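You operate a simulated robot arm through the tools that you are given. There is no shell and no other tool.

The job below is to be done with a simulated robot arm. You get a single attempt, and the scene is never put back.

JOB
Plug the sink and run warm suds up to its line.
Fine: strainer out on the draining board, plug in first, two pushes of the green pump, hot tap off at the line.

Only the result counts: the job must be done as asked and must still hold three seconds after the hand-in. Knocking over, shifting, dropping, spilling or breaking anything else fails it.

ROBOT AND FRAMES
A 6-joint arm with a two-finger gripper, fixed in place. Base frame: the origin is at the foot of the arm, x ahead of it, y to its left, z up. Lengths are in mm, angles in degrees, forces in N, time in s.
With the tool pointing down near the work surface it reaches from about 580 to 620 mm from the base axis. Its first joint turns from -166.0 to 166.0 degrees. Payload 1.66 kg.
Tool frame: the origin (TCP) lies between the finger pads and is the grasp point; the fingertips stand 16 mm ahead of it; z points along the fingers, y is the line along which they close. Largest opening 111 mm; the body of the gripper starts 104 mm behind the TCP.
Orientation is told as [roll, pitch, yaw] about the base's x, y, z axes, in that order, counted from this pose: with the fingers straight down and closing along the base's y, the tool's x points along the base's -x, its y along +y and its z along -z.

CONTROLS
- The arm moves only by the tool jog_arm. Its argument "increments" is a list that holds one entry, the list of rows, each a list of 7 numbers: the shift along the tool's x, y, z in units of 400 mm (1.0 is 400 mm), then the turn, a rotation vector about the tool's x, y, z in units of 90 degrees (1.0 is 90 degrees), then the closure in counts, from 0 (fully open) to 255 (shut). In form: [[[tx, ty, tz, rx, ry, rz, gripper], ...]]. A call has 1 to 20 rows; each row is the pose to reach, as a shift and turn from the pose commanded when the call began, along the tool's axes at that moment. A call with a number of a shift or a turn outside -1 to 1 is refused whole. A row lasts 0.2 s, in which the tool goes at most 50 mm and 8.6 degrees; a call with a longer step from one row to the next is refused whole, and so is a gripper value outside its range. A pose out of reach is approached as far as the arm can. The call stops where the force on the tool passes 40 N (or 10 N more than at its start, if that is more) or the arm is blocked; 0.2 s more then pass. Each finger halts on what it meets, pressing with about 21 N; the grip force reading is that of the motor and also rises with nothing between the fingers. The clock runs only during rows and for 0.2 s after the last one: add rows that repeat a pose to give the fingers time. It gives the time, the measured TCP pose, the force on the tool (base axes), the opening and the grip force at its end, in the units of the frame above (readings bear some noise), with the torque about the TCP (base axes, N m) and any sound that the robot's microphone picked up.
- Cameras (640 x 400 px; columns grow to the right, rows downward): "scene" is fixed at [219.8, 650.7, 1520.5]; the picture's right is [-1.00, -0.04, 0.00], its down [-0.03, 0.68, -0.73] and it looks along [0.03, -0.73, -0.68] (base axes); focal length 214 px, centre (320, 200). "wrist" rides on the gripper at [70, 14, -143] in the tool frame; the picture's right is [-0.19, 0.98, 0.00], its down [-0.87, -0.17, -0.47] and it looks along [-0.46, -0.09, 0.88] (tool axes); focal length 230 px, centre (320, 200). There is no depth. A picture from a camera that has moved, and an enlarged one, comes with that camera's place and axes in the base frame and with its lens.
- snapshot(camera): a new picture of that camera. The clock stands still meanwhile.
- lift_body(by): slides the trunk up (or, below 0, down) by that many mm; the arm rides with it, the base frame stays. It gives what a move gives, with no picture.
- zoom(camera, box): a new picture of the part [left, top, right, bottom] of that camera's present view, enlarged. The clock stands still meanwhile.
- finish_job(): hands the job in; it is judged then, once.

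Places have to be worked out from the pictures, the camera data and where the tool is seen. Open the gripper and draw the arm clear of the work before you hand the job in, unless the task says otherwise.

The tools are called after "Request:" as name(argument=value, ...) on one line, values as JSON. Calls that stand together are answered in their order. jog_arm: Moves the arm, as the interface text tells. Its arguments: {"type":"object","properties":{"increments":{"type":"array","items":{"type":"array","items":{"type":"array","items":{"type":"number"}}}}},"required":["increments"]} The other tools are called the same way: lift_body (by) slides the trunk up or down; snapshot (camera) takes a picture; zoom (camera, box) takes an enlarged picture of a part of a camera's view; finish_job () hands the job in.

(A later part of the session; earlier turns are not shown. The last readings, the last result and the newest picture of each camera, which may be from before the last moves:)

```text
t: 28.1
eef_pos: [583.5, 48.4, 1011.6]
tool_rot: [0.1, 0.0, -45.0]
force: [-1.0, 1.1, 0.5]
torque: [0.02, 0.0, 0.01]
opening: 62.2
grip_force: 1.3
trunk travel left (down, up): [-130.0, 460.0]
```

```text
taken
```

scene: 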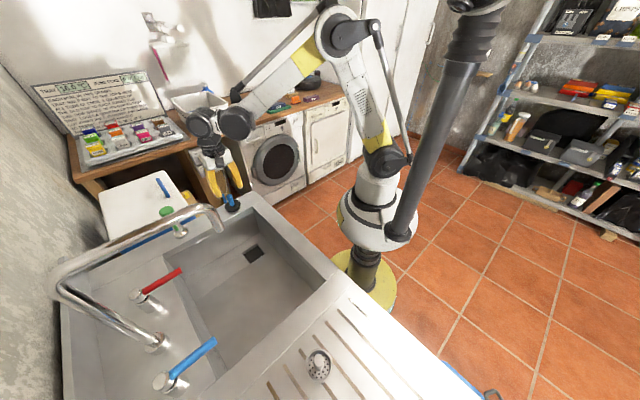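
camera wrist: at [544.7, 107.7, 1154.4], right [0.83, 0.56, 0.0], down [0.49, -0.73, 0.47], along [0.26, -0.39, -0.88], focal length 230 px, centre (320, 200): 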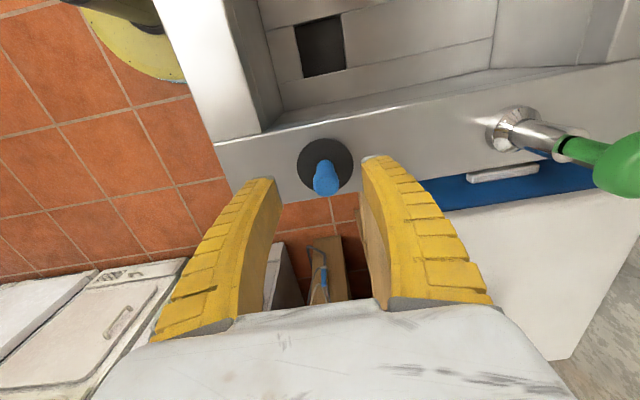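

I'll enlarge the plug, the drain hole and the pump in this view to refine their positions, and check the strainer.

Request:
zoom(camera="wrist", box=[280, 120, 376, 200])

Request:
zoom(camera="wrist", box=[270, 0, 366, 80])

Request:
zoom(camera="wrist", box=[450, 90, 640, 210])

Request:
zoom(camera="scene", box=[200, 300, 400, 400])

Request:
zoom(camera="scene", box=[140, 180, 300, 280])

```text
5.00 times, centred on (328, 160) of wrist
camera zoom: at [544.7, 107.7, 1154.4], right [0.83, 0.56, 0.0], down [0.49, -0.73, 0.47], along [0.26, -0.39, -0.88], focal length 1150 px, centre (280, 400)
```

zoom: 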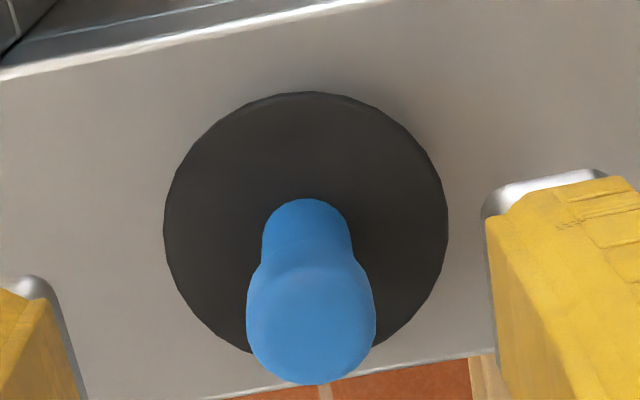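

```text
5.00 times, centred on (318, 40) of wrist
camera zoom: at [544.7, 107.7, 1154.4], right [0.83, 0.56, 0.0], down [0.49, -0.73, 0.47], along [0.26, -0.39, -0.88], focal length 1150 px, centre (330, 1000)
```

zoom: 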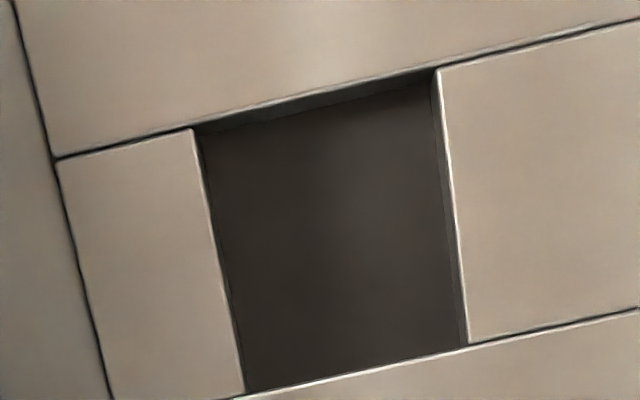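

```text
3.33 times, centred on (545, 150) of wrist
camera zoom: at [544.7, 107.7, 1154.4], right [0.83, 0.56, 0.0], down [0.49, -0.73, 0.47], along [0.26, -0.39, -0.88], focal length 767 px, centre (-430, 367)
```

zoom: 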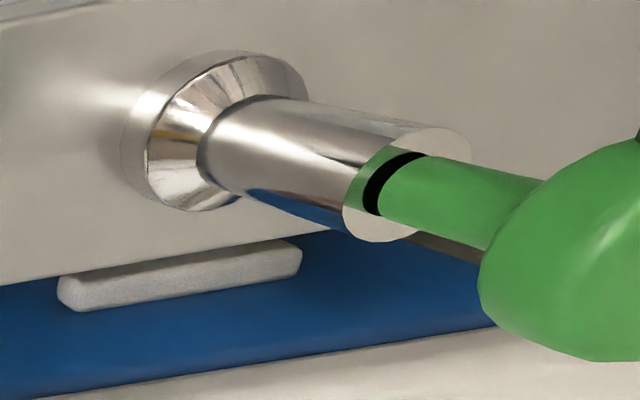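

```text
3.20 times, centred on (300, 350) of scene
camera zoom: at [219.8, 650.7, 1520.5], right [-1.0, -0.04, 0.0], down [-0.03, 0.68, -0.73], along [0.03, -0.73, -0.68], focal length 686 px, centre (384, -280)
```

zoom: 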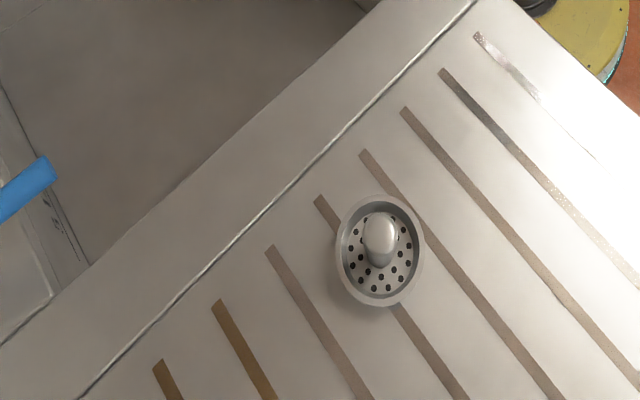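

```text
4.00 times, centred on (220, 230) of scene
camera zoom: at [219.8, 650.7, 1520.5], right [-1.0, -0.04, 0.0], down [-0.03, 0.68, -0.73], along [0.03, -0.73, -0.68], focal length 858 px, centre (720, 80)
```

zoom: 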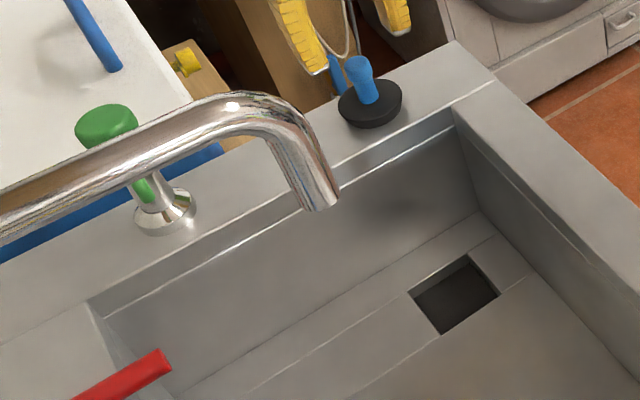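

The plug's knob refines to about (601.5,34.5), and the drain recess is a square of roughly 78 mm centred where the strainer was. I'll shift over the knob and go down to z≈936.

Request:
jog_arm(increments=[[[-0.0557, 0.006, 0.0, 0, 0, 0, 117], [-0.0557, 0.006, 0.06, 0, 0, 0, 117], [-0.0557, 0.006, 0.12, 0, 0, 0, 117], [-0.0557, 0.006, 0.17, 0, 0, 0, 117], [-0.0557, 0.006, 0.188, 0, 0, 0, 117], [-0.0557, 0.006, 0.188, 0, 0, 0, 117]]])

Request:
snapshot(camera="wrist")

Request:
zoom(camera="scene", box=[180, 150, 280, 220])

```text
t: 29.5
eef_pos: [602.3, 37.1, 936.0]
tool_rot: [0.0, 0.0, -45.0]
force: [0.3, 0.0, -0.5]
torque: [0.01, -0.03, 0.0]
opening: 62.2
grip_force: 1.8
trunk travel left (down, up): [-130.0, 460.0]
```

```text
taken
camera wrist: at [562.7, 95.7, 1079.7], right [0.83, 0.56, 0.0], down [0.49, -0.73, 0.47], along [0.26, -0.39, -0.88], focal length 230 px, centre (320, 200)
```

wrist: 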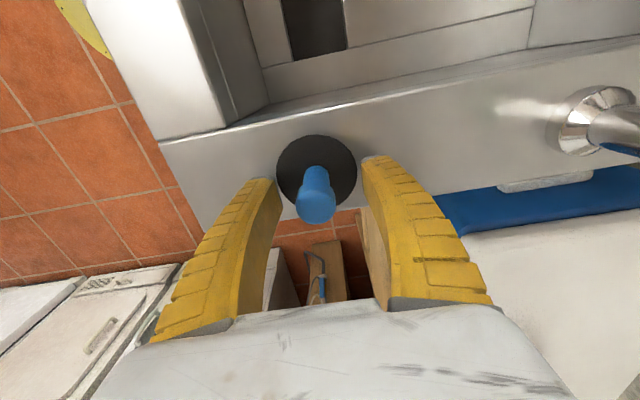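

```text
5.71 times, centred on (230, 185) of scene
camera zoom: at [219.8, 650.7, 1520.5], right [-1.0, -0.04, 0.0], down [-0.03, 0.68, -0.73], along [0.03, -0.73, -0.68], focal length 1226 px, centre (834, 286)
```

zoom: 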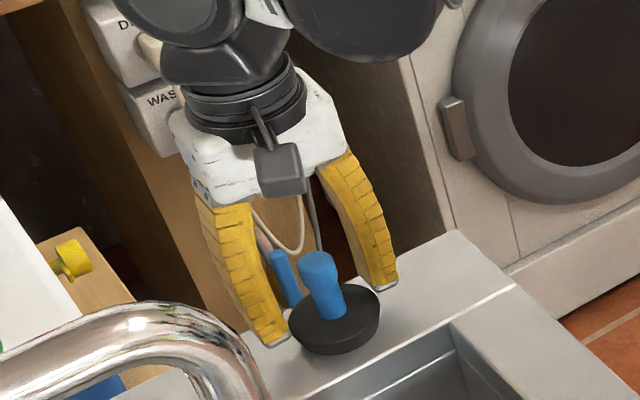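

The plug's knob is centred between the fingers, so I'll close on it.

Request:
jog_arm(increments=[[[0, 0, 0, 0, 0, 0, 160], [0, 0, 0, 0, 0, 0, 200], [0, 0, 0, 0, 0, 0, 255], [0, 0, 0, 0, 0, 0, 255], [0, 0, 0, 0, 0, 0, 255]]])

Request:
snapshot(camera="wrist")

```text
t: 30.7
eef_pos: [601.1, 37.6, 937.1]
tool_rot: [0.0, 0.0, -44.9]
force: [-0.5, -1.0, 3.5]
torque: [-0.01, 0.03, 0.03]
opening: 14.4
grip_force: 20.8
trunk travel left (down, up): [-130.0, 460.0]
```

```text
taken
camera wrist: at [562.6, 95.5, 1080.0], right [0.83, 0.56, 0.0], down [0.49, -0.73, 0.47], along [0.26, -0.39, -0.88], focal length 230 px, centre (320, 200)
```

wrist: 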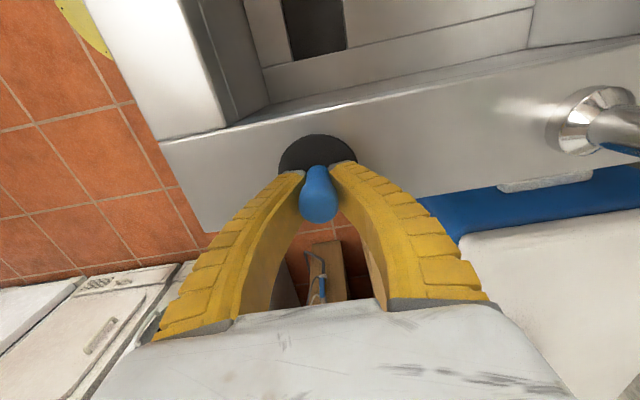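

The plug's stem is held at 14.4 mm. I'll lift it, carry it over the drain centre at about (525,138.5) and stop with the plug just inside the basin to check alignment.

Request:
jog_arm(increments=[[[0, 0, -0.03, 0, 0, 0, 255], [0, 0, -0.1, 0, 0, 0, 255], [0, 0, -0.18, 0, 0, 0, 255], [0.08, 0.011, -0.18, 0, 0, 0, 255], [0.16, 0.022, -0.18, 0, 0, 0, 255], [0.24, 0.034, -0.18, 0, 0, 0, 255], [0.317, 0.045, -0.18, 0, 0, 0, 255], [0.317, 0.045, -0.08, 0, 0, 0, 255], [0.317, 0.045, 0.02, 0, 0, 0, 255], [0.317, 0.045, 0.12, 0, 0, 0, 255], [0.317, 0.045, 0.22, 0, 0, 0, 255], [0.317, 0.045, 0.32, 0, 0, 0, 255], [0.317, 0.045, 0.37, 0, 0, 0, 255], [0.317, 0.045, 0.37, 0, 0, 0, 255]]])

Request:
snapshot(camera="wrist")

Request:
zoom(camera="scene", box=[200, 190, 300, 280])

```text
t: 33.7
eef_pos: [525.8, 138.6, 787.7]
tool_rot: [0.0, 0.0, -45.0]
force: [0.5, 0.4, -0.2]
torque: [-0.02, -0.03, 0.02]
opening: 13.4
grip_force: 21.0
trunk travel left (down, up): [-130.0, 460.0]
```

```text
taken
camera wrist: at [486.1, 198.2, 930.7], right [0.83, 0.56, 0.0], down [0.49, -0.73, 0.47], along [0.26, -0.39, -0.88], focal length 230 px, centre (320, 200)
```

wrist: 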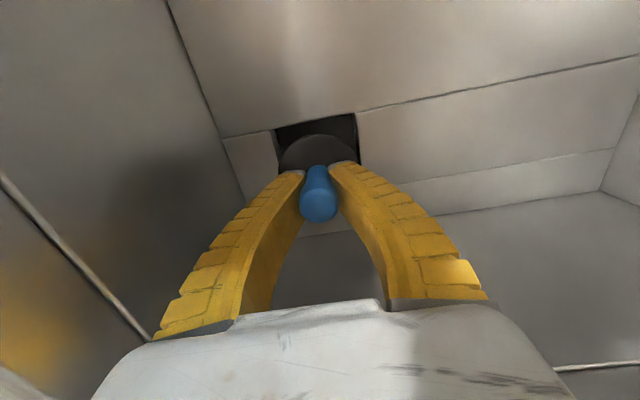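

```text
4.44 times, centred on (250, 235) of scene
camera zoom: at [219.8, 650.7, 1520.5], right [-1.0, -0.04, 0.0], down [-0.03, 0.68, -0.73], along [0.03, -0.73, -0.68], focal length 953 px, centre (631, 44)
```

zoom: 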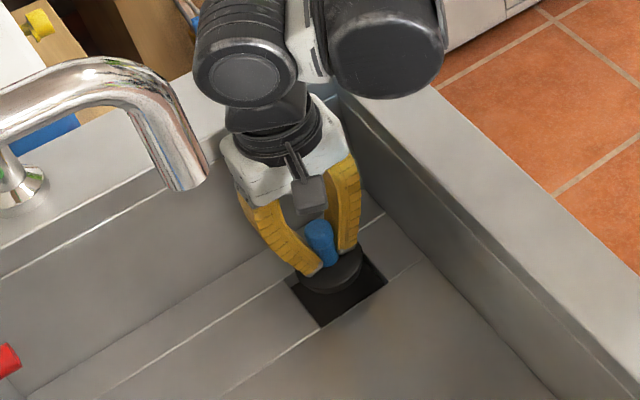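

The plug is aligned over the recess. I'll go down to z≈765 and then creep.

Request:
jog_arm(increments=[[[-0.001, -0.001, 0.03, 0, 0, 0, 255], [-0.001, -0.001, 0.05, 0, 0, 0, 255], [-0.001, -0.001, 0.06, 0, 0, 0, 255], [-0.001, -0.001, 0.067, 0, 0, 0, 255], [-0.001, -0.001, 0.073, 0, 0, 0, 255], [-0.001, -0.001, 0.079, 0, 0, 0, 255], [-0.001, -0.001, 0.079, 0, 0, 0, 255]]])

Request:
snapshot(camera="wrist")

```text
t: 35.3
eef_pos: [524.6, 138.8, 756.9]
tool_rot: [0.1, 0.0, -45.0]
force: [0.2, 0.3, -0.2]
torque: [0.04, 0.0, 0.03]
opening: 13.1
grip_force: 21.4
trunk travel left (down, up): [-130.0, 460.0]
```

```text
taken
camera wrist: at [485.7, 197.8, 899.9], right [0.83, 0.56, 0.0], down [0.49, -0.73, 0.47], along [0.26, -0.39, -0.88], focal length 230 px, centre (320, 200)
```

wrist: 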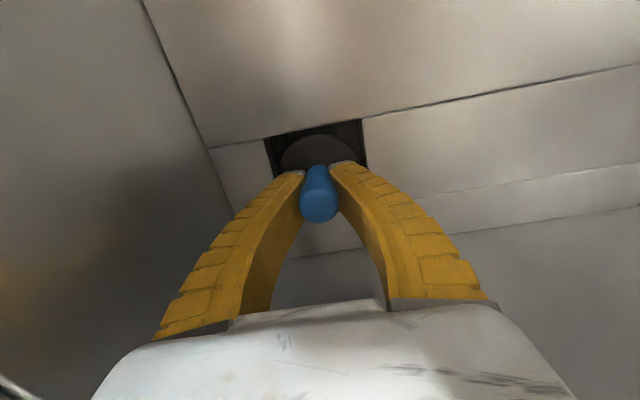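

No contact yet; I'll keep creeping in small rows, watching the force.

Request:
jog_arm(increments=[[[0, 0, 0.005, 0, 0, 0, 255], [0, 0, 0.01, 0, 0, 0, 255], [0, 0, 0.015, 0, 0, 0, 255], [0, 0, 0.02, 0, 0, 0, 255], [0, 0, 0.02, 0, 0, 0, 255]]])

```text
t: 36.5
eef_pos: [524.6, 138.4, 748.9]
tool_rot: [0.0, 0.0, -45.0]
force: [-0.3, -0.1, 3.0]
torque: [0.01, -0.02, 0.04]
opening: 14.2
grip_force: 20.8
trunk travel left (down, up): [-130.0, 460.0]
```

The force reads 3 N, so contact may be starting. I'll creep a little more.

Request:
jog_arm(increments=[[[0, 0, 0.004, 0, 0, 0, 255], [0, 0, 0.008, 0, 0, 0, 255], [0, 0, 0.012, 0, 0, 0, 255], [0, 0, 0.012, 0, 0, 0, 255]]])

Request:
snapshot(camera="wrist")

```text
t: 37.5
eef_pos: [524.6, 139.5, 744.6]
tool_rot: [0.1, 0.0, -44.9]
force: [-0.8, 6.1, 15.2]
torque: [-0.08, -0.1, 0.03]
opening: 21.5
grip_force: 20.9
trunk travel left (down, up): [-130.0, 460.0]
```

```text
taken
camera wrist: at [485.4, 197.3, 887.4], right [0.83, 0.56, 0.0], down [0.49, -0.73, 0.47], along [0.27, -0.39, -0.88], focal length 230 px, centre (320, 200)
```

wrist: 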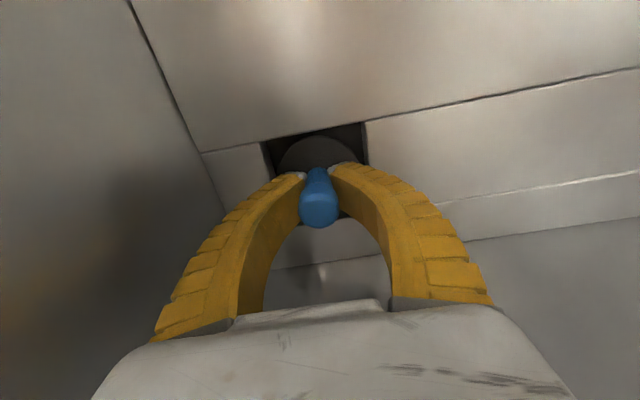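

Contact at 15 N: the plug rests on its seat. I'll release it, rise and look at how it sits.

Request:
jog_arm(increments=[[[0, 0, -0.004, 0, 0, 0, 235], [0, 0, -0.004, 0, 0, 0, 200], [0, 0, -0.004, 0, 0, 0, 117], [0, 0, -0.004, 0, 0, 0, 117], [0, 0, -0.05, 0, 0, 0, 117], [0, 0, -0.12, 0, 0, 0, 117], [0, 0, -0.2, 0, 0, 0, 117], [0, 0, -0.2, 0, 0, 0, 117]]])

Request:
zoom(camera="wrist", box=[265, 80, 385, 180])

Request:
zoom(camera="scene", box=[210, 210, 290, 280])

```text
t: 39.3
eef_pos: [524.6, 138.0, 824.6]
tool_rot: [0.0, -0.1, -44.9]
force: [-0.4, 0.8, 0.6]
torque: [0.0, -0.01, 0.0]
opening: 62.0
grip_force: 1.6
trunk travel left (down, up): [-130.0, 460.0]
```

```text
4.00 times, centred on (325, 130) of wrist
camera zoom: at [484.6, 196.2, 967.3], right [0.83, 0.56, 0.0], down [0.49, -0.73, 0.47], along [0.26, -0.39, -0.88], focal length 920 px, centre (300, 480)
```

zoom: 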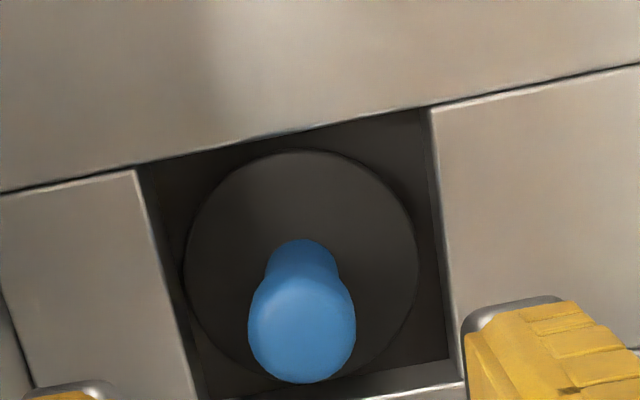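

```text
5.71 times, centred on (250, 245) of scene
camera zoom: at [219.8, 650.7, 1520.5], right [-1.0, -0.04, 0.0], down [-0.03, 0.68, -0.73], along [0.03, -0.73, -0.68], focal length 1226 px, centre (720, -57)
```

zoom: 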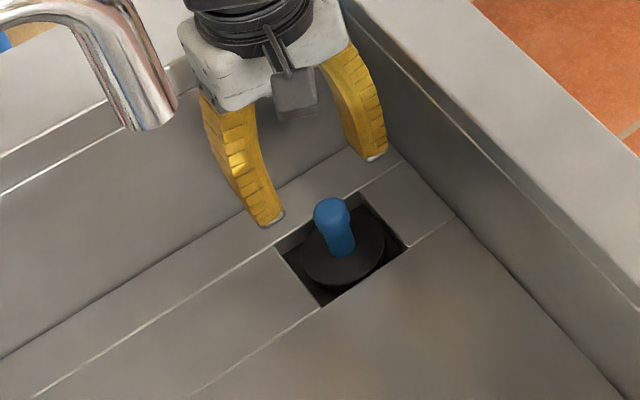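

The plug stands upright and centred to within about 2 mm. To be sure it is seated, I'll close the fingers and press gently on top of the knob.

Request:
jog_arm(increments=[[[0.006, 0.0035, 0, 0, 0, 0, 200], [0.006, 0.0035, 0, 0, 0, 0, 255], [0.006, 0.0035, 0, 0, 0, 0, 255], [0.006, 0.0035, 0.05, 0, 0, 0, 255], [0.006, 0.0035, 0.09, 0, 0, 0, 255], [0.006, 0.0035, 0.1, 0, 0, 0, 255], [0.006, 0.0035, 0.11, 0, 0, 0, 255], [0.006, 0.0035, 0.115, 0, 0, 0, 255], [0.006, 0.0035, 0.12, 0, 0, 0, 255]]])

Request:
snapshot(camera="wrist")

```text
t: 41.3
eef_pos: [520.4, 141.7, 776.5]
tool_rot: [0.1, 0.0, -45.0]
force: [3.0, -4.2, 30.9]
torque: [-0.03, 0.05, -0.01]
opening: 9.3
grip_force: 21.0
trunk travel left (down, up): [-130.0, 460.0]
```

```text
taken
camera wrist: at [483.3, 200.0, 920.3], right [0.83, 0.56, 0.0], down [0.49, -0.73, 0.47], along [0.27, -0.39, -0.88], focal length 230 px, centre (320, 200)
```

wrist: 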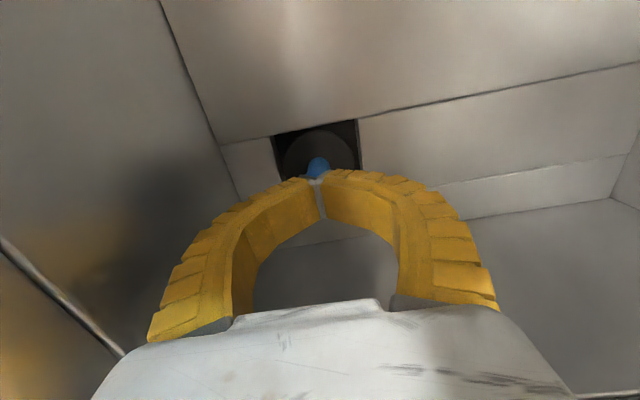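

The press held at about 31 N with the knob top near z≈760, so the plug is firmly seated. I'll rise straight up and check it.

Request:
jog_arm(increments=[[[0, 0, -0.03, 0, 0, 0, 255], [0, 0, -0.1, 0, 0, 0, 255], [0, 0, -0.2, 0, 0, 0, 255], [0, 0, -0.3, 0, 0, 0, 255], [0, 0, -0.4, 0, 0, 0, 255], [0, 0, -0.5, 0, 0, 0, 255], [0, 0, -0.6, 0, 0, 0, 255], [0, 0, -0.6, 0, 0, 0, 255]]])

Request:
snapshot(camera="wrist")

Request:
zoom(camera="scene", box=[140, 180, 300, 280])

Request:
zoom(camera="wrist", box=[270, 70, 366, 150])

```text
t: 43.1
eef_pos: [523.7, 141.8, 1016.5]
tool_rot: [0.0, 0.0, -45.0]
force: [0.7, -0.5, 0.1]
torque: [0.01, 0.01, 0.01]
opening: 0.1
grip_force: 21.1
trunk travel left (down, up): [-130.0, 460.0]
```

```text
taken
camera wrist: at [484.2, 200.9, 1159.8], right [0.83, 0.56, 0.0], down [0.49, -0.73, 0.47], along [0.26, -0.39, -0.88], focal length 230 px, centre (320, 200)
```

wrist: 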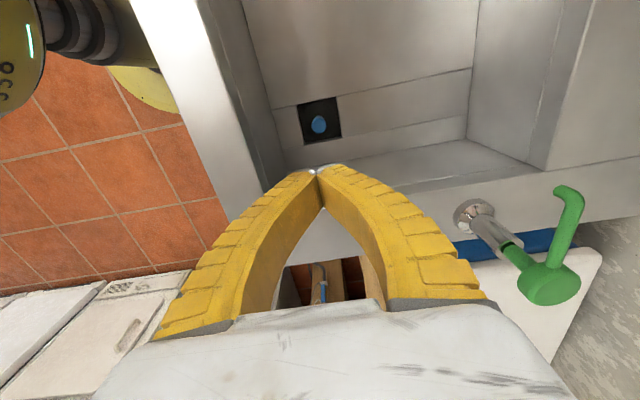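

```text
4.00 times, centred on (220, 230) of scene
camera zoom: at [219.8, 650.7, 1520.5], right [-1.0, -0.04, 0.0], down [-0.03, 0.68, -0.73], along [0.03, -0.73, -0.68], focal length 858 px, centre (720, 80)
```

zoom: 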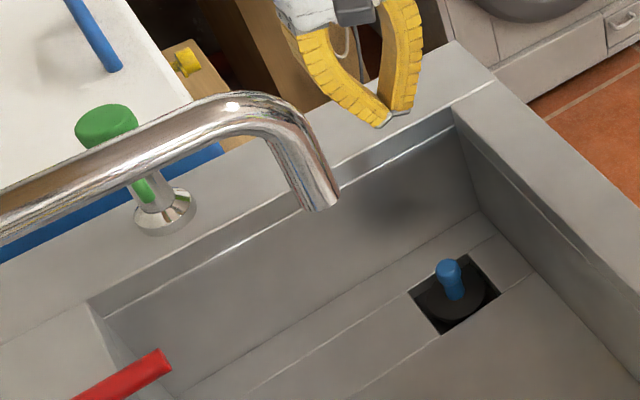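

```text
5.00 times, centred on (318, 110) of wrist
camera zoom: at [484.2, 200.9, 1159.8], right [0.83, 0.56, 0.0], down [0.49, -0.73, 0.47], along [0.26, -0.39, -0.88], focal length 1150 px, centre (330, 650)
```

zoom: 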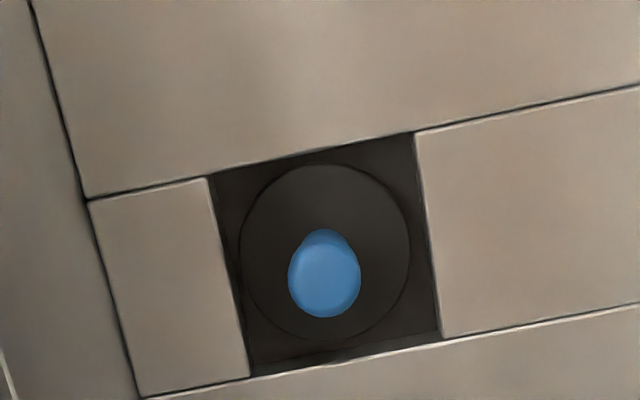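

The plug is centred and seated. Next is the pump: its axis works out near (746,179), with the head centre at z≈1013 and the nozzle over the basin. With the fingers closed, I'll move to above it at z≈1100.

Request:
jog_arm(increments=[[[0, 0, -0.1, 0, 0, 0, 255], [-0.03, 0.04, -0.19, 0, 0, 0, 255], [-0.09, 0.125, -0.21, 0, 0, 0, 255], [-0.15, 0.21, -0.21, 0, 0, 0, 255], [-0.21, 0.293, -0.21, 0, 0, 0, 255], [-0.27, 0.376, -0.21, 0, 0, 0, 255], [-0.328, 0.457, -0.21, 0, 0, 0, 255], [-0.328, 0.457, -0.21, 0, 0, 0, 255]]])

Request:
snapshot(camera="wrist")

Request:
snapshot(camera="scene")

```text
t: 44.9
eef_pos: [745.5, 179.9, 1100.1]
tool_rot: [0.0, 0.0, -45.0]
force: [0.6, 1.2, 0.0]
torque: [-0.02, 0.03, 0.02]
opening: 0.1
grip_force: 21.2
trunk travel left (down, up): [-130.0, 460.0]
```

```text
taken
camera wrist: at [706.4, 238.4, 1242.8], right [0.83, 0.56, 0.0], down [0.49, -0.73, 0.47], along [0.26, -0.39, -0.88], focal length 230 px, centre (320, 200)
```

wrist: 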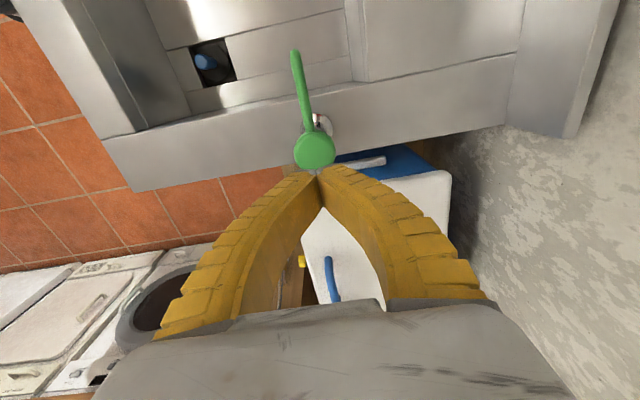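

```text
taken
```

scene: 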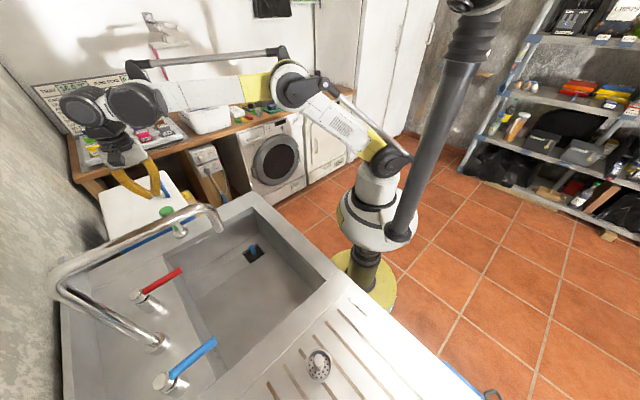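

The reach is fine. I'll enlarge the pump head to fix where to press.

Request:
zoom(camera="wrist", box=[260, 40, 380, 180])

Request:
zoom(camera="scene", box=[130, 170, 210, 250])

```text
2.86 times, centred on (320, 110) of wrist
camera zoom: at [706.4, 238.4, 1242.8], right [0.83, 0.56, 0.0], down [0.49, -0.73, 0.47], along [0.26, -0.39, -0.88], focal length 657 px, centre (320, 457)
```

zoom: 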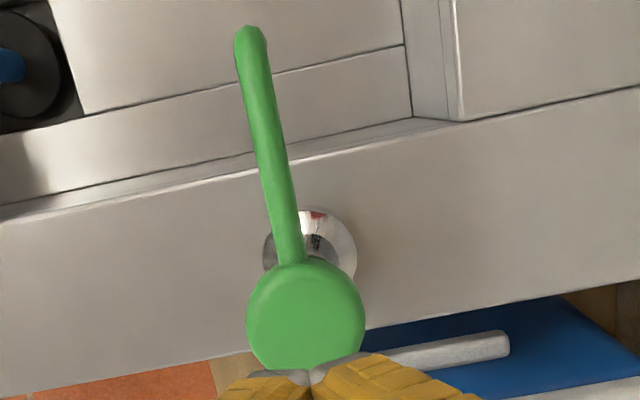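

```text
5.00 times, centred on (170, 210) of scene
camera zoom: at [219.8, 650.7, 1520.5], right [-1.0, -0.04, 0.0], down [-0.03, 0.68, -0.73], along [0.03, -0.73, -0.68], focal length 1072 px, centre (1070, 150)
```

zoom: 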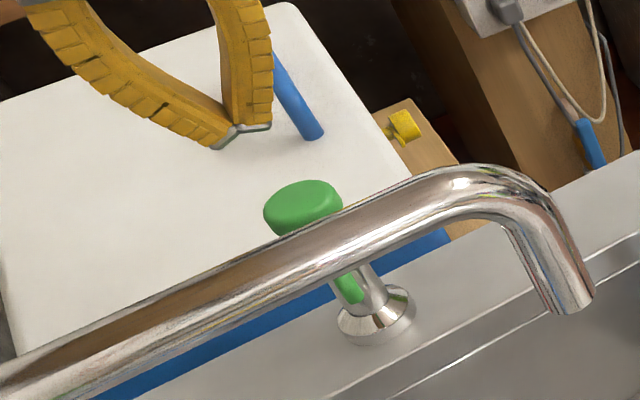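

The press point averages out at (742,180) on a head about 43 mm wide. I'll align and go down to just above it, then creep to find contact.

Request:
jog_arm(increments=[[[0.009, -0.005, 0.05, 0, 0, 0, 255], [0.009, -0.005, 0.1, 0, 0, 0, 255], [0.009, -0.005, 0.12, 0, 0, 0, 255], [0.009, -0.005, 0.13, 0, 0, 0, 255], [0.009, -0.005, 0.1375, 0, 0, 0, 255], [0.009, -0.005, 0.1375, 0, 0, 0, 255]]])

Request:
snapshot(camera="wrist")

Request:
zoom(camera="scene", box=[130, 170, 210, 250])

```text
t: 46.3
eef_pos: [742.2, 179.5, 1044.7]
tool_rot: [-0.1, 0.0, -45.0]
force: [-0.9, -0.2, -0.1]
torque: [0.0, 0.02, 0.02]
opening: 0.0
grip_force: 21.4
trunk travel left (down, up): [-130.0, 460.0]
```

```text
taken
camera wrist: at [702.2, 238.0, 1188.0], right [0.83, 0.56, 0.0], down [0.49, -0.73, 0.47], along [0.26, -0.39, -0.88], focal length 230 px, centre (320, 200)
```

wrist: 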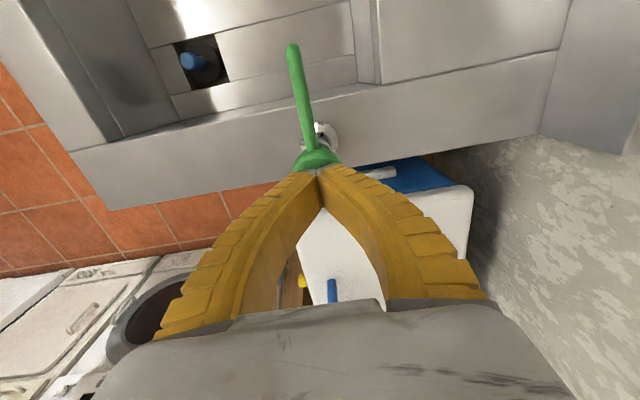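

```text
5.00 times, centred on (170, 210) of scene
camera zoom: at [219.8, 650.7, 1520.5], right [-1.0, -0.04, 0.0], down [-0.03, 0.68, -0.73], along [0.03, -0.73, -0.68], focal length 1072 px, centre (1070, 150)
```

zoom: 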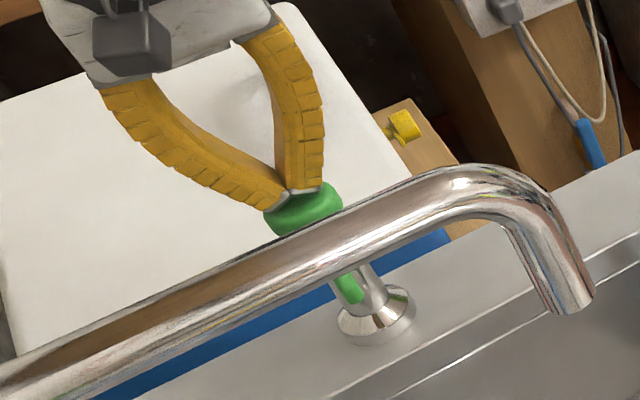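

The tips are just above the head and slightly off its centre towards +x. I'll shift about 3 mm and creep down until I feel contact.

Request:
jog_arm(increments=[[[0.008, -0.0027, 0.0, 0, 0, 0, 255], [0.008, -0.0027, 0.005, 0, 0, 0, 255], [0.008, -0.0027, 0.01, 0, 0, 0, 255], [0.008, -0.0027, 0.015, 0, 0, 0, 255], [0.008, -0.0027, 0.02, 0, 0, 0, 255]]])

Request:
zoom(camera="scene", box=[130, 170, 210, 250])

Request:
zoom(camera="wrist", box=[260, 100, 380, 200])

```text
t: 47.5
eef_pos: [737.6, 179.8, 1037.5]
tool_rot: [0.0, 0.0, -45.0]
force: [0.5, -0.1, 0.1]
torque: [-0.05, -0.03, 0.01]
opening: 0.0
grip_force: 21.0
trunk travel left (down, up): [-130.0, 460.0]
```

```text
5.00 times, centred on (170, 210) of scene
camera zoom: at [219.8, 650.7, 1520.5], right [-1.0, -0.04, 0.0], down [-0.03, 0.68, -0.73], along [0.03, -0.73, -0.68], focal length 1072 px, centre (1070, 150)
```

zoom: 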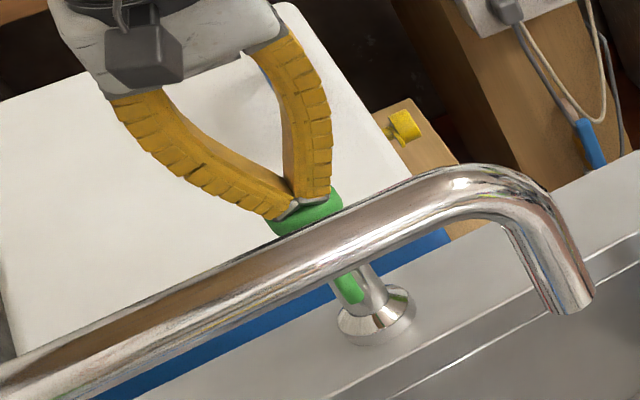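

```text
4.00 times, centred on (320, 150) of wrist
camera zoom: at [699.4, 239.1, 1181.2], right [0.83, 0.56, 0.0], down [0.49, -0.73, 0.47], along [0.26, -0.39, -0.88], focal length 920 px, centre (320, 400)
```

zoom: 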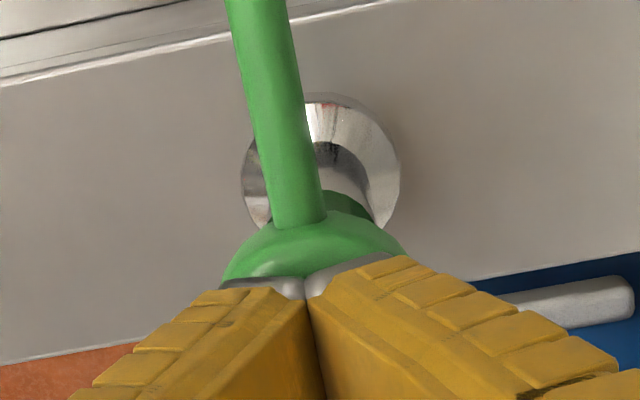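

The tips are now centred on the head and no force is felt yet. I'll keep creeping.

Request:
jog_arm(increments=[[[0, 0, 0.005, 0, 0, 0, 255], [0, 0, 0.01, 0, 0, 0, 255], [0, 0, 0.015, 0, 0, 0, 255], [0, 0, 0.015, 0, 0, 0, 255]]])

```text
t: 48.5
eef_pos: [739.7, 179.7, 1031.3]
tool_rot: [0.0, 0.0, -45.0]
force: [-0.2, 0.7, 1.7]
torque: [0.03, 0.01, 0.01]
opening: 5.7
grip_force: 28.3
trunk travel left (down, up): [-130.0, 460.0]
```

Light contact: 1.7 N, with the tips spreading slightly on the dome. I'll press in small steps to learn the stroke.

Request:
jog_arm(increments=[[[0, 0, 0.005, 0, 0, 0, 255], [0, 0, 0.01, 0, 0, 0, 255], [0, 0, 0.015, 0, 0, 0, 255], [0, 0, 0.02, 0, 0, 0, 255]]])

Request:
zoom(camera="scene", box=[130, 170, 210, 250])

Request:
zoom(camera="wrist", box=[260, 100, 380, 200])

```text
t: 49.5
eef_pos: [738.6, 180.2, 1023.3]
tool_rot: [-0.1, 0.0, -45.0]
force: [2.0, -0.8, 4.7]
torque: [-0.02, -0.02, -0.01]
opening: 5.9
grip_force: 28.2
trunk travel left (down, up): [-130.0, 460.0]
```

```text
5.00 times, centred on (170, 210) of scene
camera zoom: at [219.8, 650.7, 1520.5], right [-1.0, -0.04, 0.0], down [-0.03, 0.68, -0.73], along [0.03, -0.73, -0.68], focal length 1072 px, centre (1070, 150)
```

zoom: 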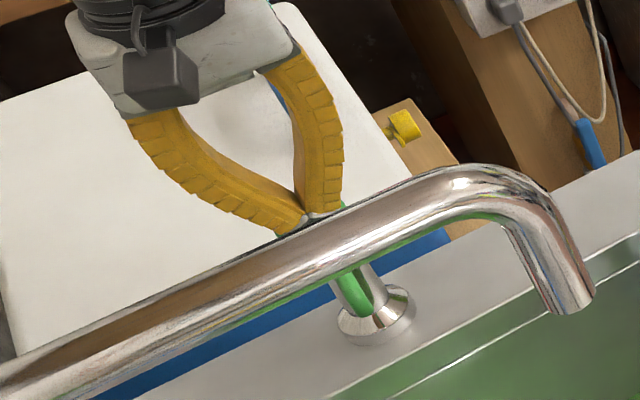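

```text
4.00 times, centred on (320, 150) of wrist
camera zoom: at [699.5, 238.7, 1166.9], right [0.83, 0.56, 0.0], down [0.49, -0.73, 0.47], along [0.26, -0.39, -0.88], focal length 920 px, centre (320, 400)
```

zoom: 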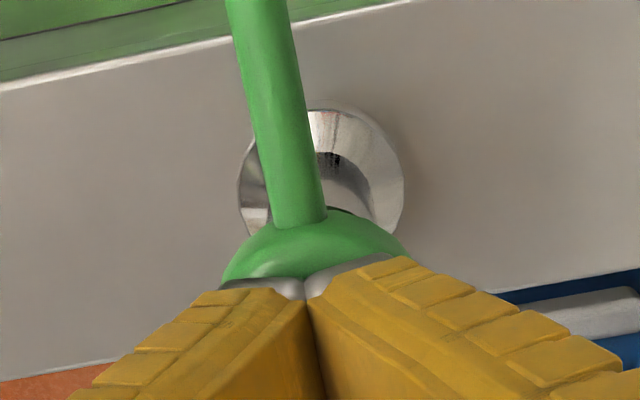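

The basin area has turned green, which suggests the first push registered. I'll look at the whole scene before moving.

Request:
snapshot(camera="scene")

Request:
snapshot(camera="wrist")

Request:
zoom(camera="scene", box=[100, 190, 340, 350])

```text
taken
```

scene: 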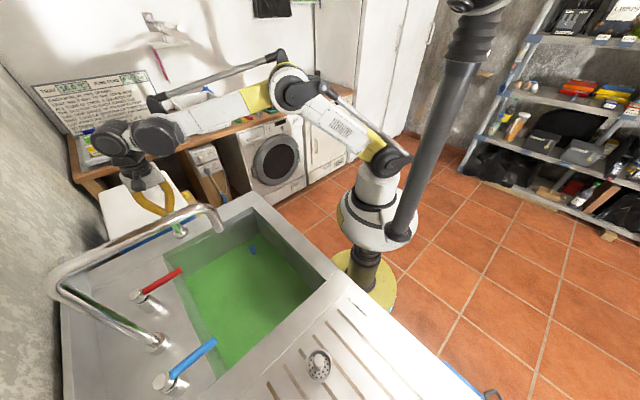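

```text
taken
camera wrist: at [699.5, 238.7, 1166.9], right [0.83, 0.56, 0.0], down [0.49, -0.73, 0.47], along [0.26, -0.39, -0.88], focal length 230 px, centre (320, 200)
```

wrist: 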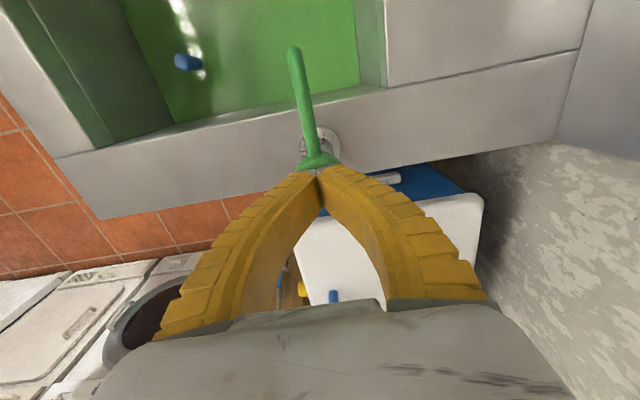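

```text
2.50 times, centred on (220, 270) of scene
camera zoom: at [219.8, 650.7, 1520.5], right [-1.0, -0.04, 0.0], down [-0.03, 0.68, -0.73], along [0.03, -0.73, -0.68], focal length 536 px, centre (570, 25)
```

zoom: 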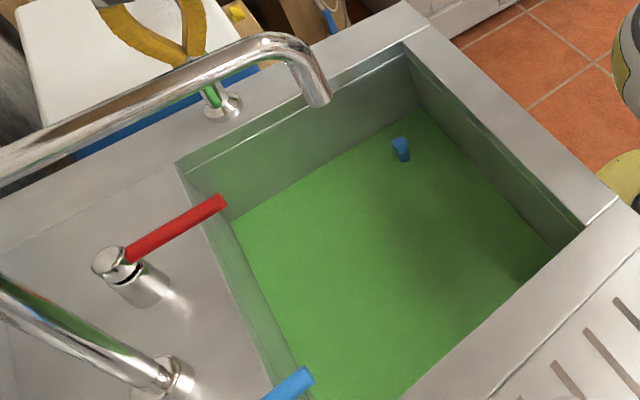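

A soap film has appeared on the floor, so the first push is working and the plug is holding. I'll finish this same stroke until the force rises.

Request:
jog_arm(increments=[[[0, 0, 0.005, 0, 0, 0, 255], [0, 0, 0.01, 0, 0, 0, 255], [0, 0, 0.015, 0, 0, 0, 255]]])

Request:
zoom(camera="scene", box=[100, 190, 340, 350])

```text
t: 50.3
eef_pos: [737.5, 180.3, 1019.3]
tool_rot: [0.0, 0.0, -45.0]
force: [3.0, -2.0, 18.7]
torque: [-0.01, -0.04, -0.03]
opening: 6.1
grip_force: 28.2
trunk travel left (down, up): [-130.0, 460.0]
```

```text
2.50 times, centred on (220, 270) of scene
camera zoom: at [219.8, 650.7, 1520.5], right [-1.0, -0.04, 0.0], down [-0.03, 0.68, -0.73], along [0.03, -0.73, -0.68], focal length 536 px, centre (570, 25)
```

zoom: 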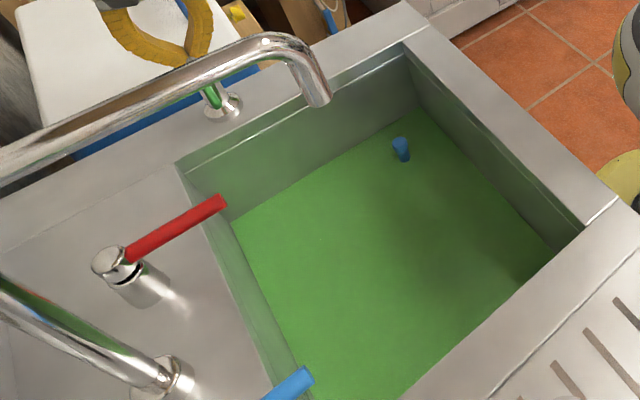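

The stroke bottomed at z≈1019 with 18.7 N. I'll rise 24 mm and wait so the pump returns fully.

Request:
jog_arm(increments=[[[0, 0, -0.02, 0, 0, 0, 255], [0, 0, -0.04, 0, 0, 0, 255], [0, 0, -0.065, 0, 0, 0, 255], [0, 0, -0.065, 0, 0, 0, 255], [0, 0, -0.065, 0, 0, 0, 255]]])

Request:
zoom(camera="scene", box=[130, 170, 210, 250])

Request:
zoom(camera="wrist", box=[260, 100, 380, 200])

```text
t: 51.5
eef_pos: [739.7, 180.6, 1044.3]
tool_rot: [0.0, 0.0, -45.0]
force: [0.3, -0.7, 0.3]
torque: [0.01, 0.0, 0.01]
opening: 0.2
grip_force: 28.8
trunk travel left (down, up): [-130.0, 460.0]
```

```text
5.00 times, centred on (170, 210) of scene
camera zoom: at [219.8, 650.7, 1520.5], right [-1.0, -0.04, 0.0], down [-0.03, 0.68, -0.73], along [0.03, -0.73, -0.68], focal length 1072 px, centre (1070, 150)
```

zoom: 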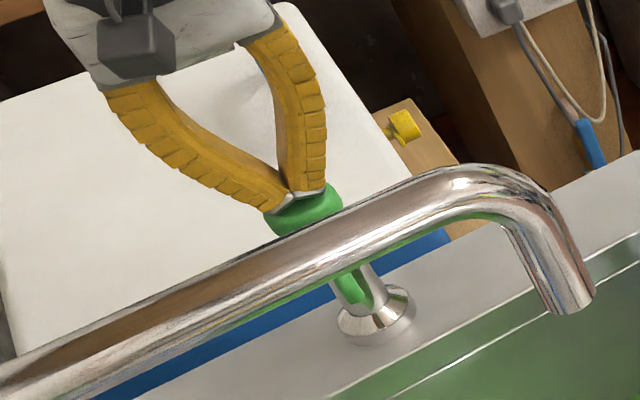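

```text
4.00 times, centred on (320, 150) of wrist
camera zoom: at [700.1, 238.6, 1187.0], right [0.83, 0.56, 0.0], down [0.49, -0.73, 0.47], along [0.26, -0.39, -0.88], focal length 920 px, centre (320, 400)
```

zoom: 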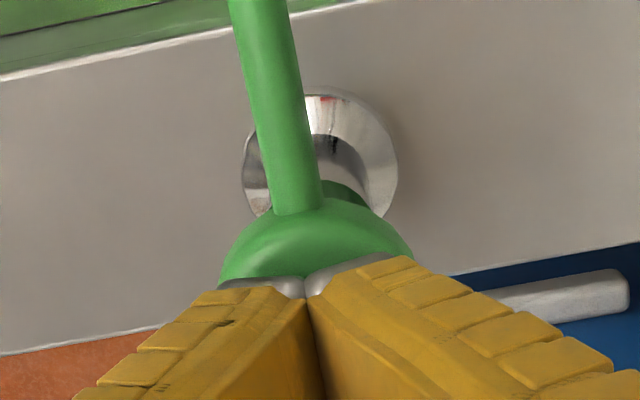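

The pump has sprung back to its full height. I'll do the second push to the same bottom and then retreat in the same call.

Request:
jog_arm(increments=[[[0, 0, 0.02, 0, 0, 0, 255], [0, 0, 0.03, 0, 0, 0, 255], [0, 0, 0.04, 0, 0, 0, 255], [0, 0, 0.05, 0, 0, 0, 255], [0, 0, 0.0575, 0, 0, 0, 255], [0, 0, 0.065, 0, 0, 0, 255], [0, 0, 0.065, 0, 0, 0, 255]]])

Request:
zoom(camera="scene", box=[100, 190, 340, 350])

Request:
zoom(camera="scene", box=[130, 170, 210, 250])

```text
t: 53.1
eef_pos: [738.3, 181.7, 1018.7]
tool_rot: [0.2, 0.0, -44.9]
force: [1.8, -0.6, 18.1]
torque: [-0.02, -0.02, 0.0]
opening: 5.9
grip_force: 28.7
trunk travel left (down, up): [-130.0, 460.0]
```

```text
2.50 times, centred on (220, 270) of scene
camera zoom: at [219.8, 650.7, 1520.5], right [-1.0, -0.04, 0.0], down [-0.03, 0.68, -0.73], along [0.03, -0.73, -0.68], focal length 536 px, centre (570, 25)
```

zoom: 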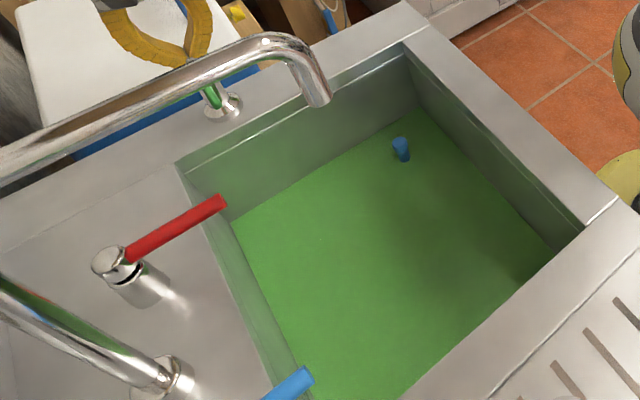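

```text
5.00 times, centred on (170, 210) of scene
camera zoom: at [219.8, 650.7, 1520.5], right [-1.0, -0.04, 0.0], down [-0.03, 0.68, -0.73], along [0.03, -0.73, -0.68], focal length 1072 px, centre (1070, 150)
```

zoom: 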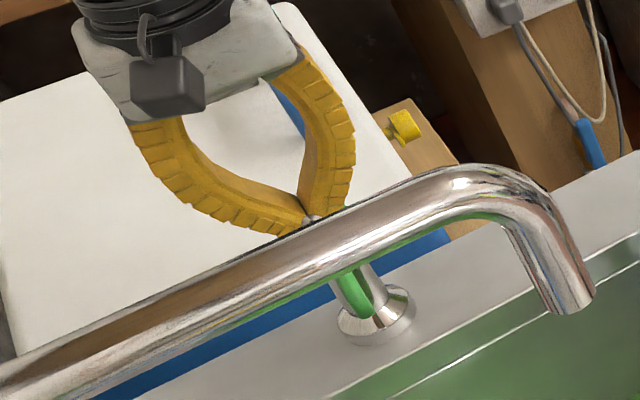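

The second push bottomed the same way at 18 N. I'll rise off the pump and move above the red lever, which runs from about (695,433,976) to its tip at (623,362,965). I'll turn to yaw +45° so the open fingers can straddle it and the wrist camera faces the 5 L line.

Request:
jog_arm(increments=[[[0, 0, -0.05, 0, 0, 0, 255], [0, 0, -0.13, 0, 0, 0, 255], [0, 0, -0.2, 0, 0, 0, 255], [0.048, 0.015, -0.2, 0, 0, -0.0909, 255], [0.096, 0.03, -0.2, 0, 0, -0.1818, 255], [0.143, 0.045, -0.2, 0, 0, -0.2727, 240], [0.191, 0.06, -0.2, 0, 0, -0.3636, 200], [0.239, 0.075, -0.2, 0, 0, -0.4545, 152], [0.287, 0.09, -0.2, 0, 0, -0.5454, 152], [0.335, 0.105, -0.2, 0, 0, -0.6363, 152], [0.383, 0.12, -0.2, 0, 0, -0.7272, 152], [0.43, 0.135, -0.2, 0, 0, -0.8181, 152], [0.478, 0.15, -0.2, 0, 0, -0.909, 152], [0.526, 0.165, -0.2, 0, 0, -1.0, 152], [0.526, 0.165, -0.2, 0, 0, -1.0, 152]]])

Request:
snapshot(camera="wrist")

Request:
snapshot(camera="scene")

```text
t: 56.3
eef_pos: [635.3, 378.4, 1097.6]
tool_rot: [0.1, 0.0, 45.1]
force: [0.1, 0.1, -1.4]
torque: [-0.02, -0.04, 0.01]
opening: 47.2
grip_force: 1.7
trunk travel left (down, up): [-130.0, 460.0]
```

```text
taken
camera wrist: at [577.2, 338.0, 1240.0], right [-0.56, 0.83, 0.0], down [0.73, 0.49, 0.47], along [0.39, 0.26, -0.88], focal length 230 px, centre (320, 200)
```

wrist: 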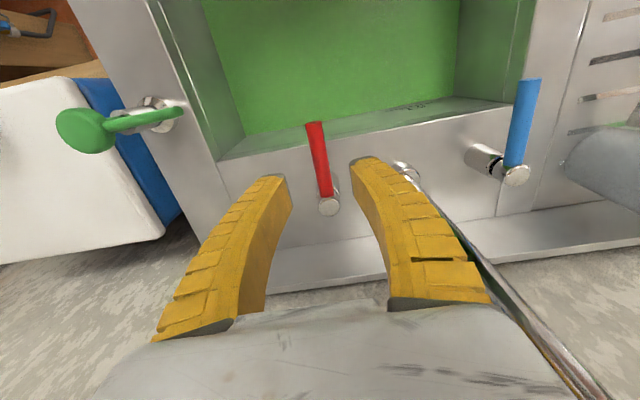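

```text
taken
```

scene: 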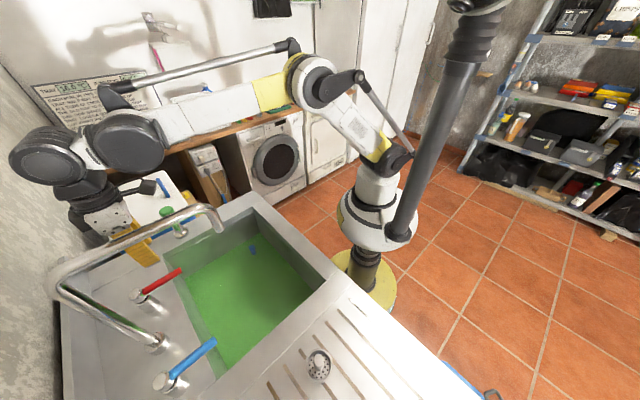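

The lever lies right under the tool, with its tip at about (619,359) and pivot at about (694,431), and the 5 L line is in view. I'll go down so the fingers straddle the lever.

Request:
jog_arm(increments=[[[0, 0, 0.08, 0, 0, 0, 152], [0, 0, 0.16, 0, 0, 0, 152], [0, 0, 0.22, 0, 0, 0, 152], [0, 0, 0.25, 0, 0, 0, 152], [0, 0, 0.25, 0, 0, 0, 152]]])

Request:
snapshot(camera="wrist")

Request:
snapshot(camera="scene")

```text
t: 57.5
eef_pos: [636.2, 377.8, 996.2]
tool_rot: [0.0, 0.0, 45.0]
force: [0.9, -0.6, 0.2]
torque: [0.02, 0.03, 0.0]
opening: 47.5
grip_force: 1.4
trunk travel left (down, up): [-130.0, 460.0]
```

```text
taken
camera wrist: at [579.0, 338.1, 1139.8], right [-0.56, 0.83, 0.0], down [0.73, 0.49, 0.47], along [0.39, 0.26, -0.88], focal length 230 px, centre (320, 200)
```

wrist: 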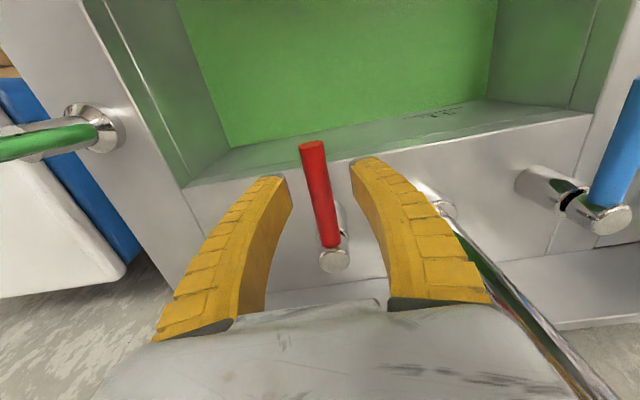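

```text
taken
```

scene: 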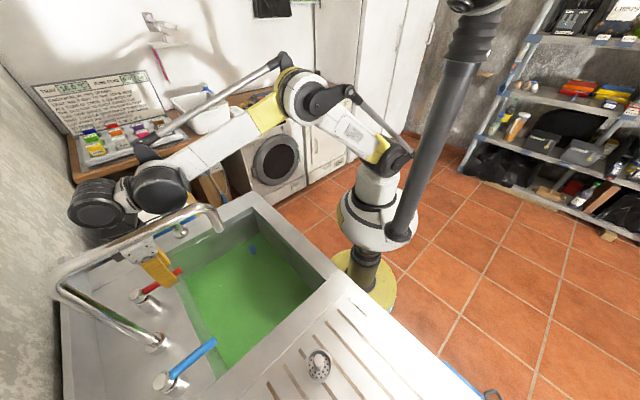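

The lever sits between the fingers. I'll go down the last 30 mm to lever height.

Request:
jog_arm(increments=[[[0, 0, 0.03, 0, 0, 0, 152], [0, 0, 0.06, 0, 0, 0, 152], [0, 0, 0.0775, 0, 0, 0, 152], [0, 0, 0.0775, 0, 0, 0, 152]]])

Request:
snapshot(camera="wrist")

Request:
snapshot(camera="scene")

Request:
zoom(camera="wrist", box=[400, 70, 560, 170])

```text
t: 58.5
eef_pos: [636.0, 376.5, 966.1]
tool_rot: [0.1, 0.0, 45.0]
force: [-0.6, 0.6, -0.5]
torque: [0.0, 0.02, 0.01]
opening: 47.3
grip_force: 1.6
trunk travel left (down, up): [-130.0, 460.0]
```

```text
taken
camera wrist: at [578.6, 336.1, 1109.3], right [-0.56, 0.83, 0.0], down [0.73, 0.49, 0.47], along [0.39, 0.26, -0.88], focal length 230 px, centre (320, 200)
```

wrist: 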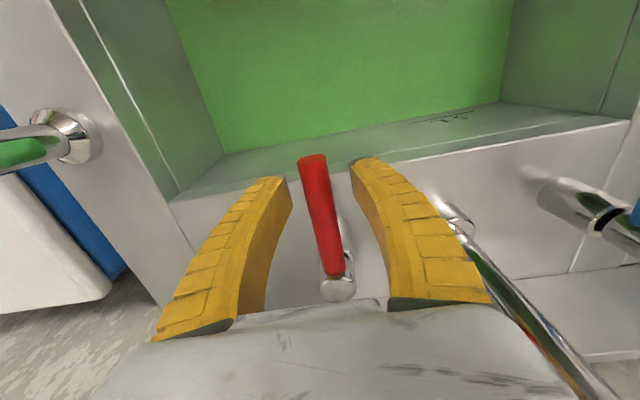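

```text
taken
```

scene: 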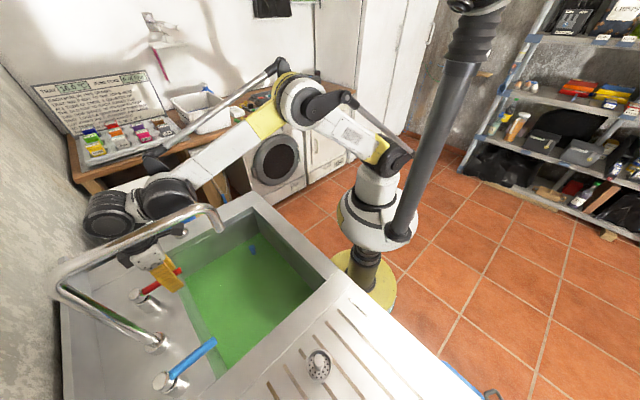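

```text
4.00 times, centred on (480, 120) of wrist
camera zoom: at [578.6, 336.1, 1109.3], right [-0.56, 0.83, 0.0], down [0.73, 0.49, 0.47], along [0.39, 0.26, -0.88], focal length 920 px, centre (-320, 520)
```

zoom: 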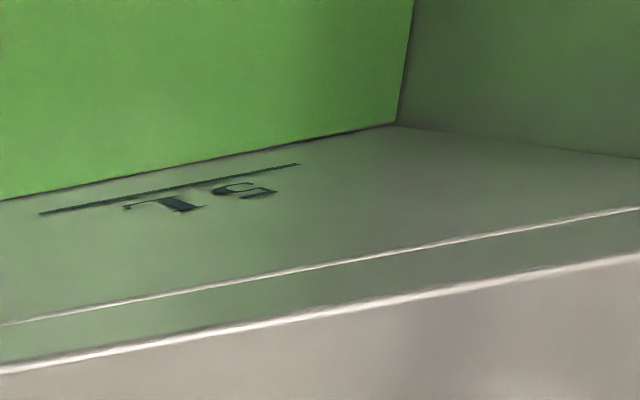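

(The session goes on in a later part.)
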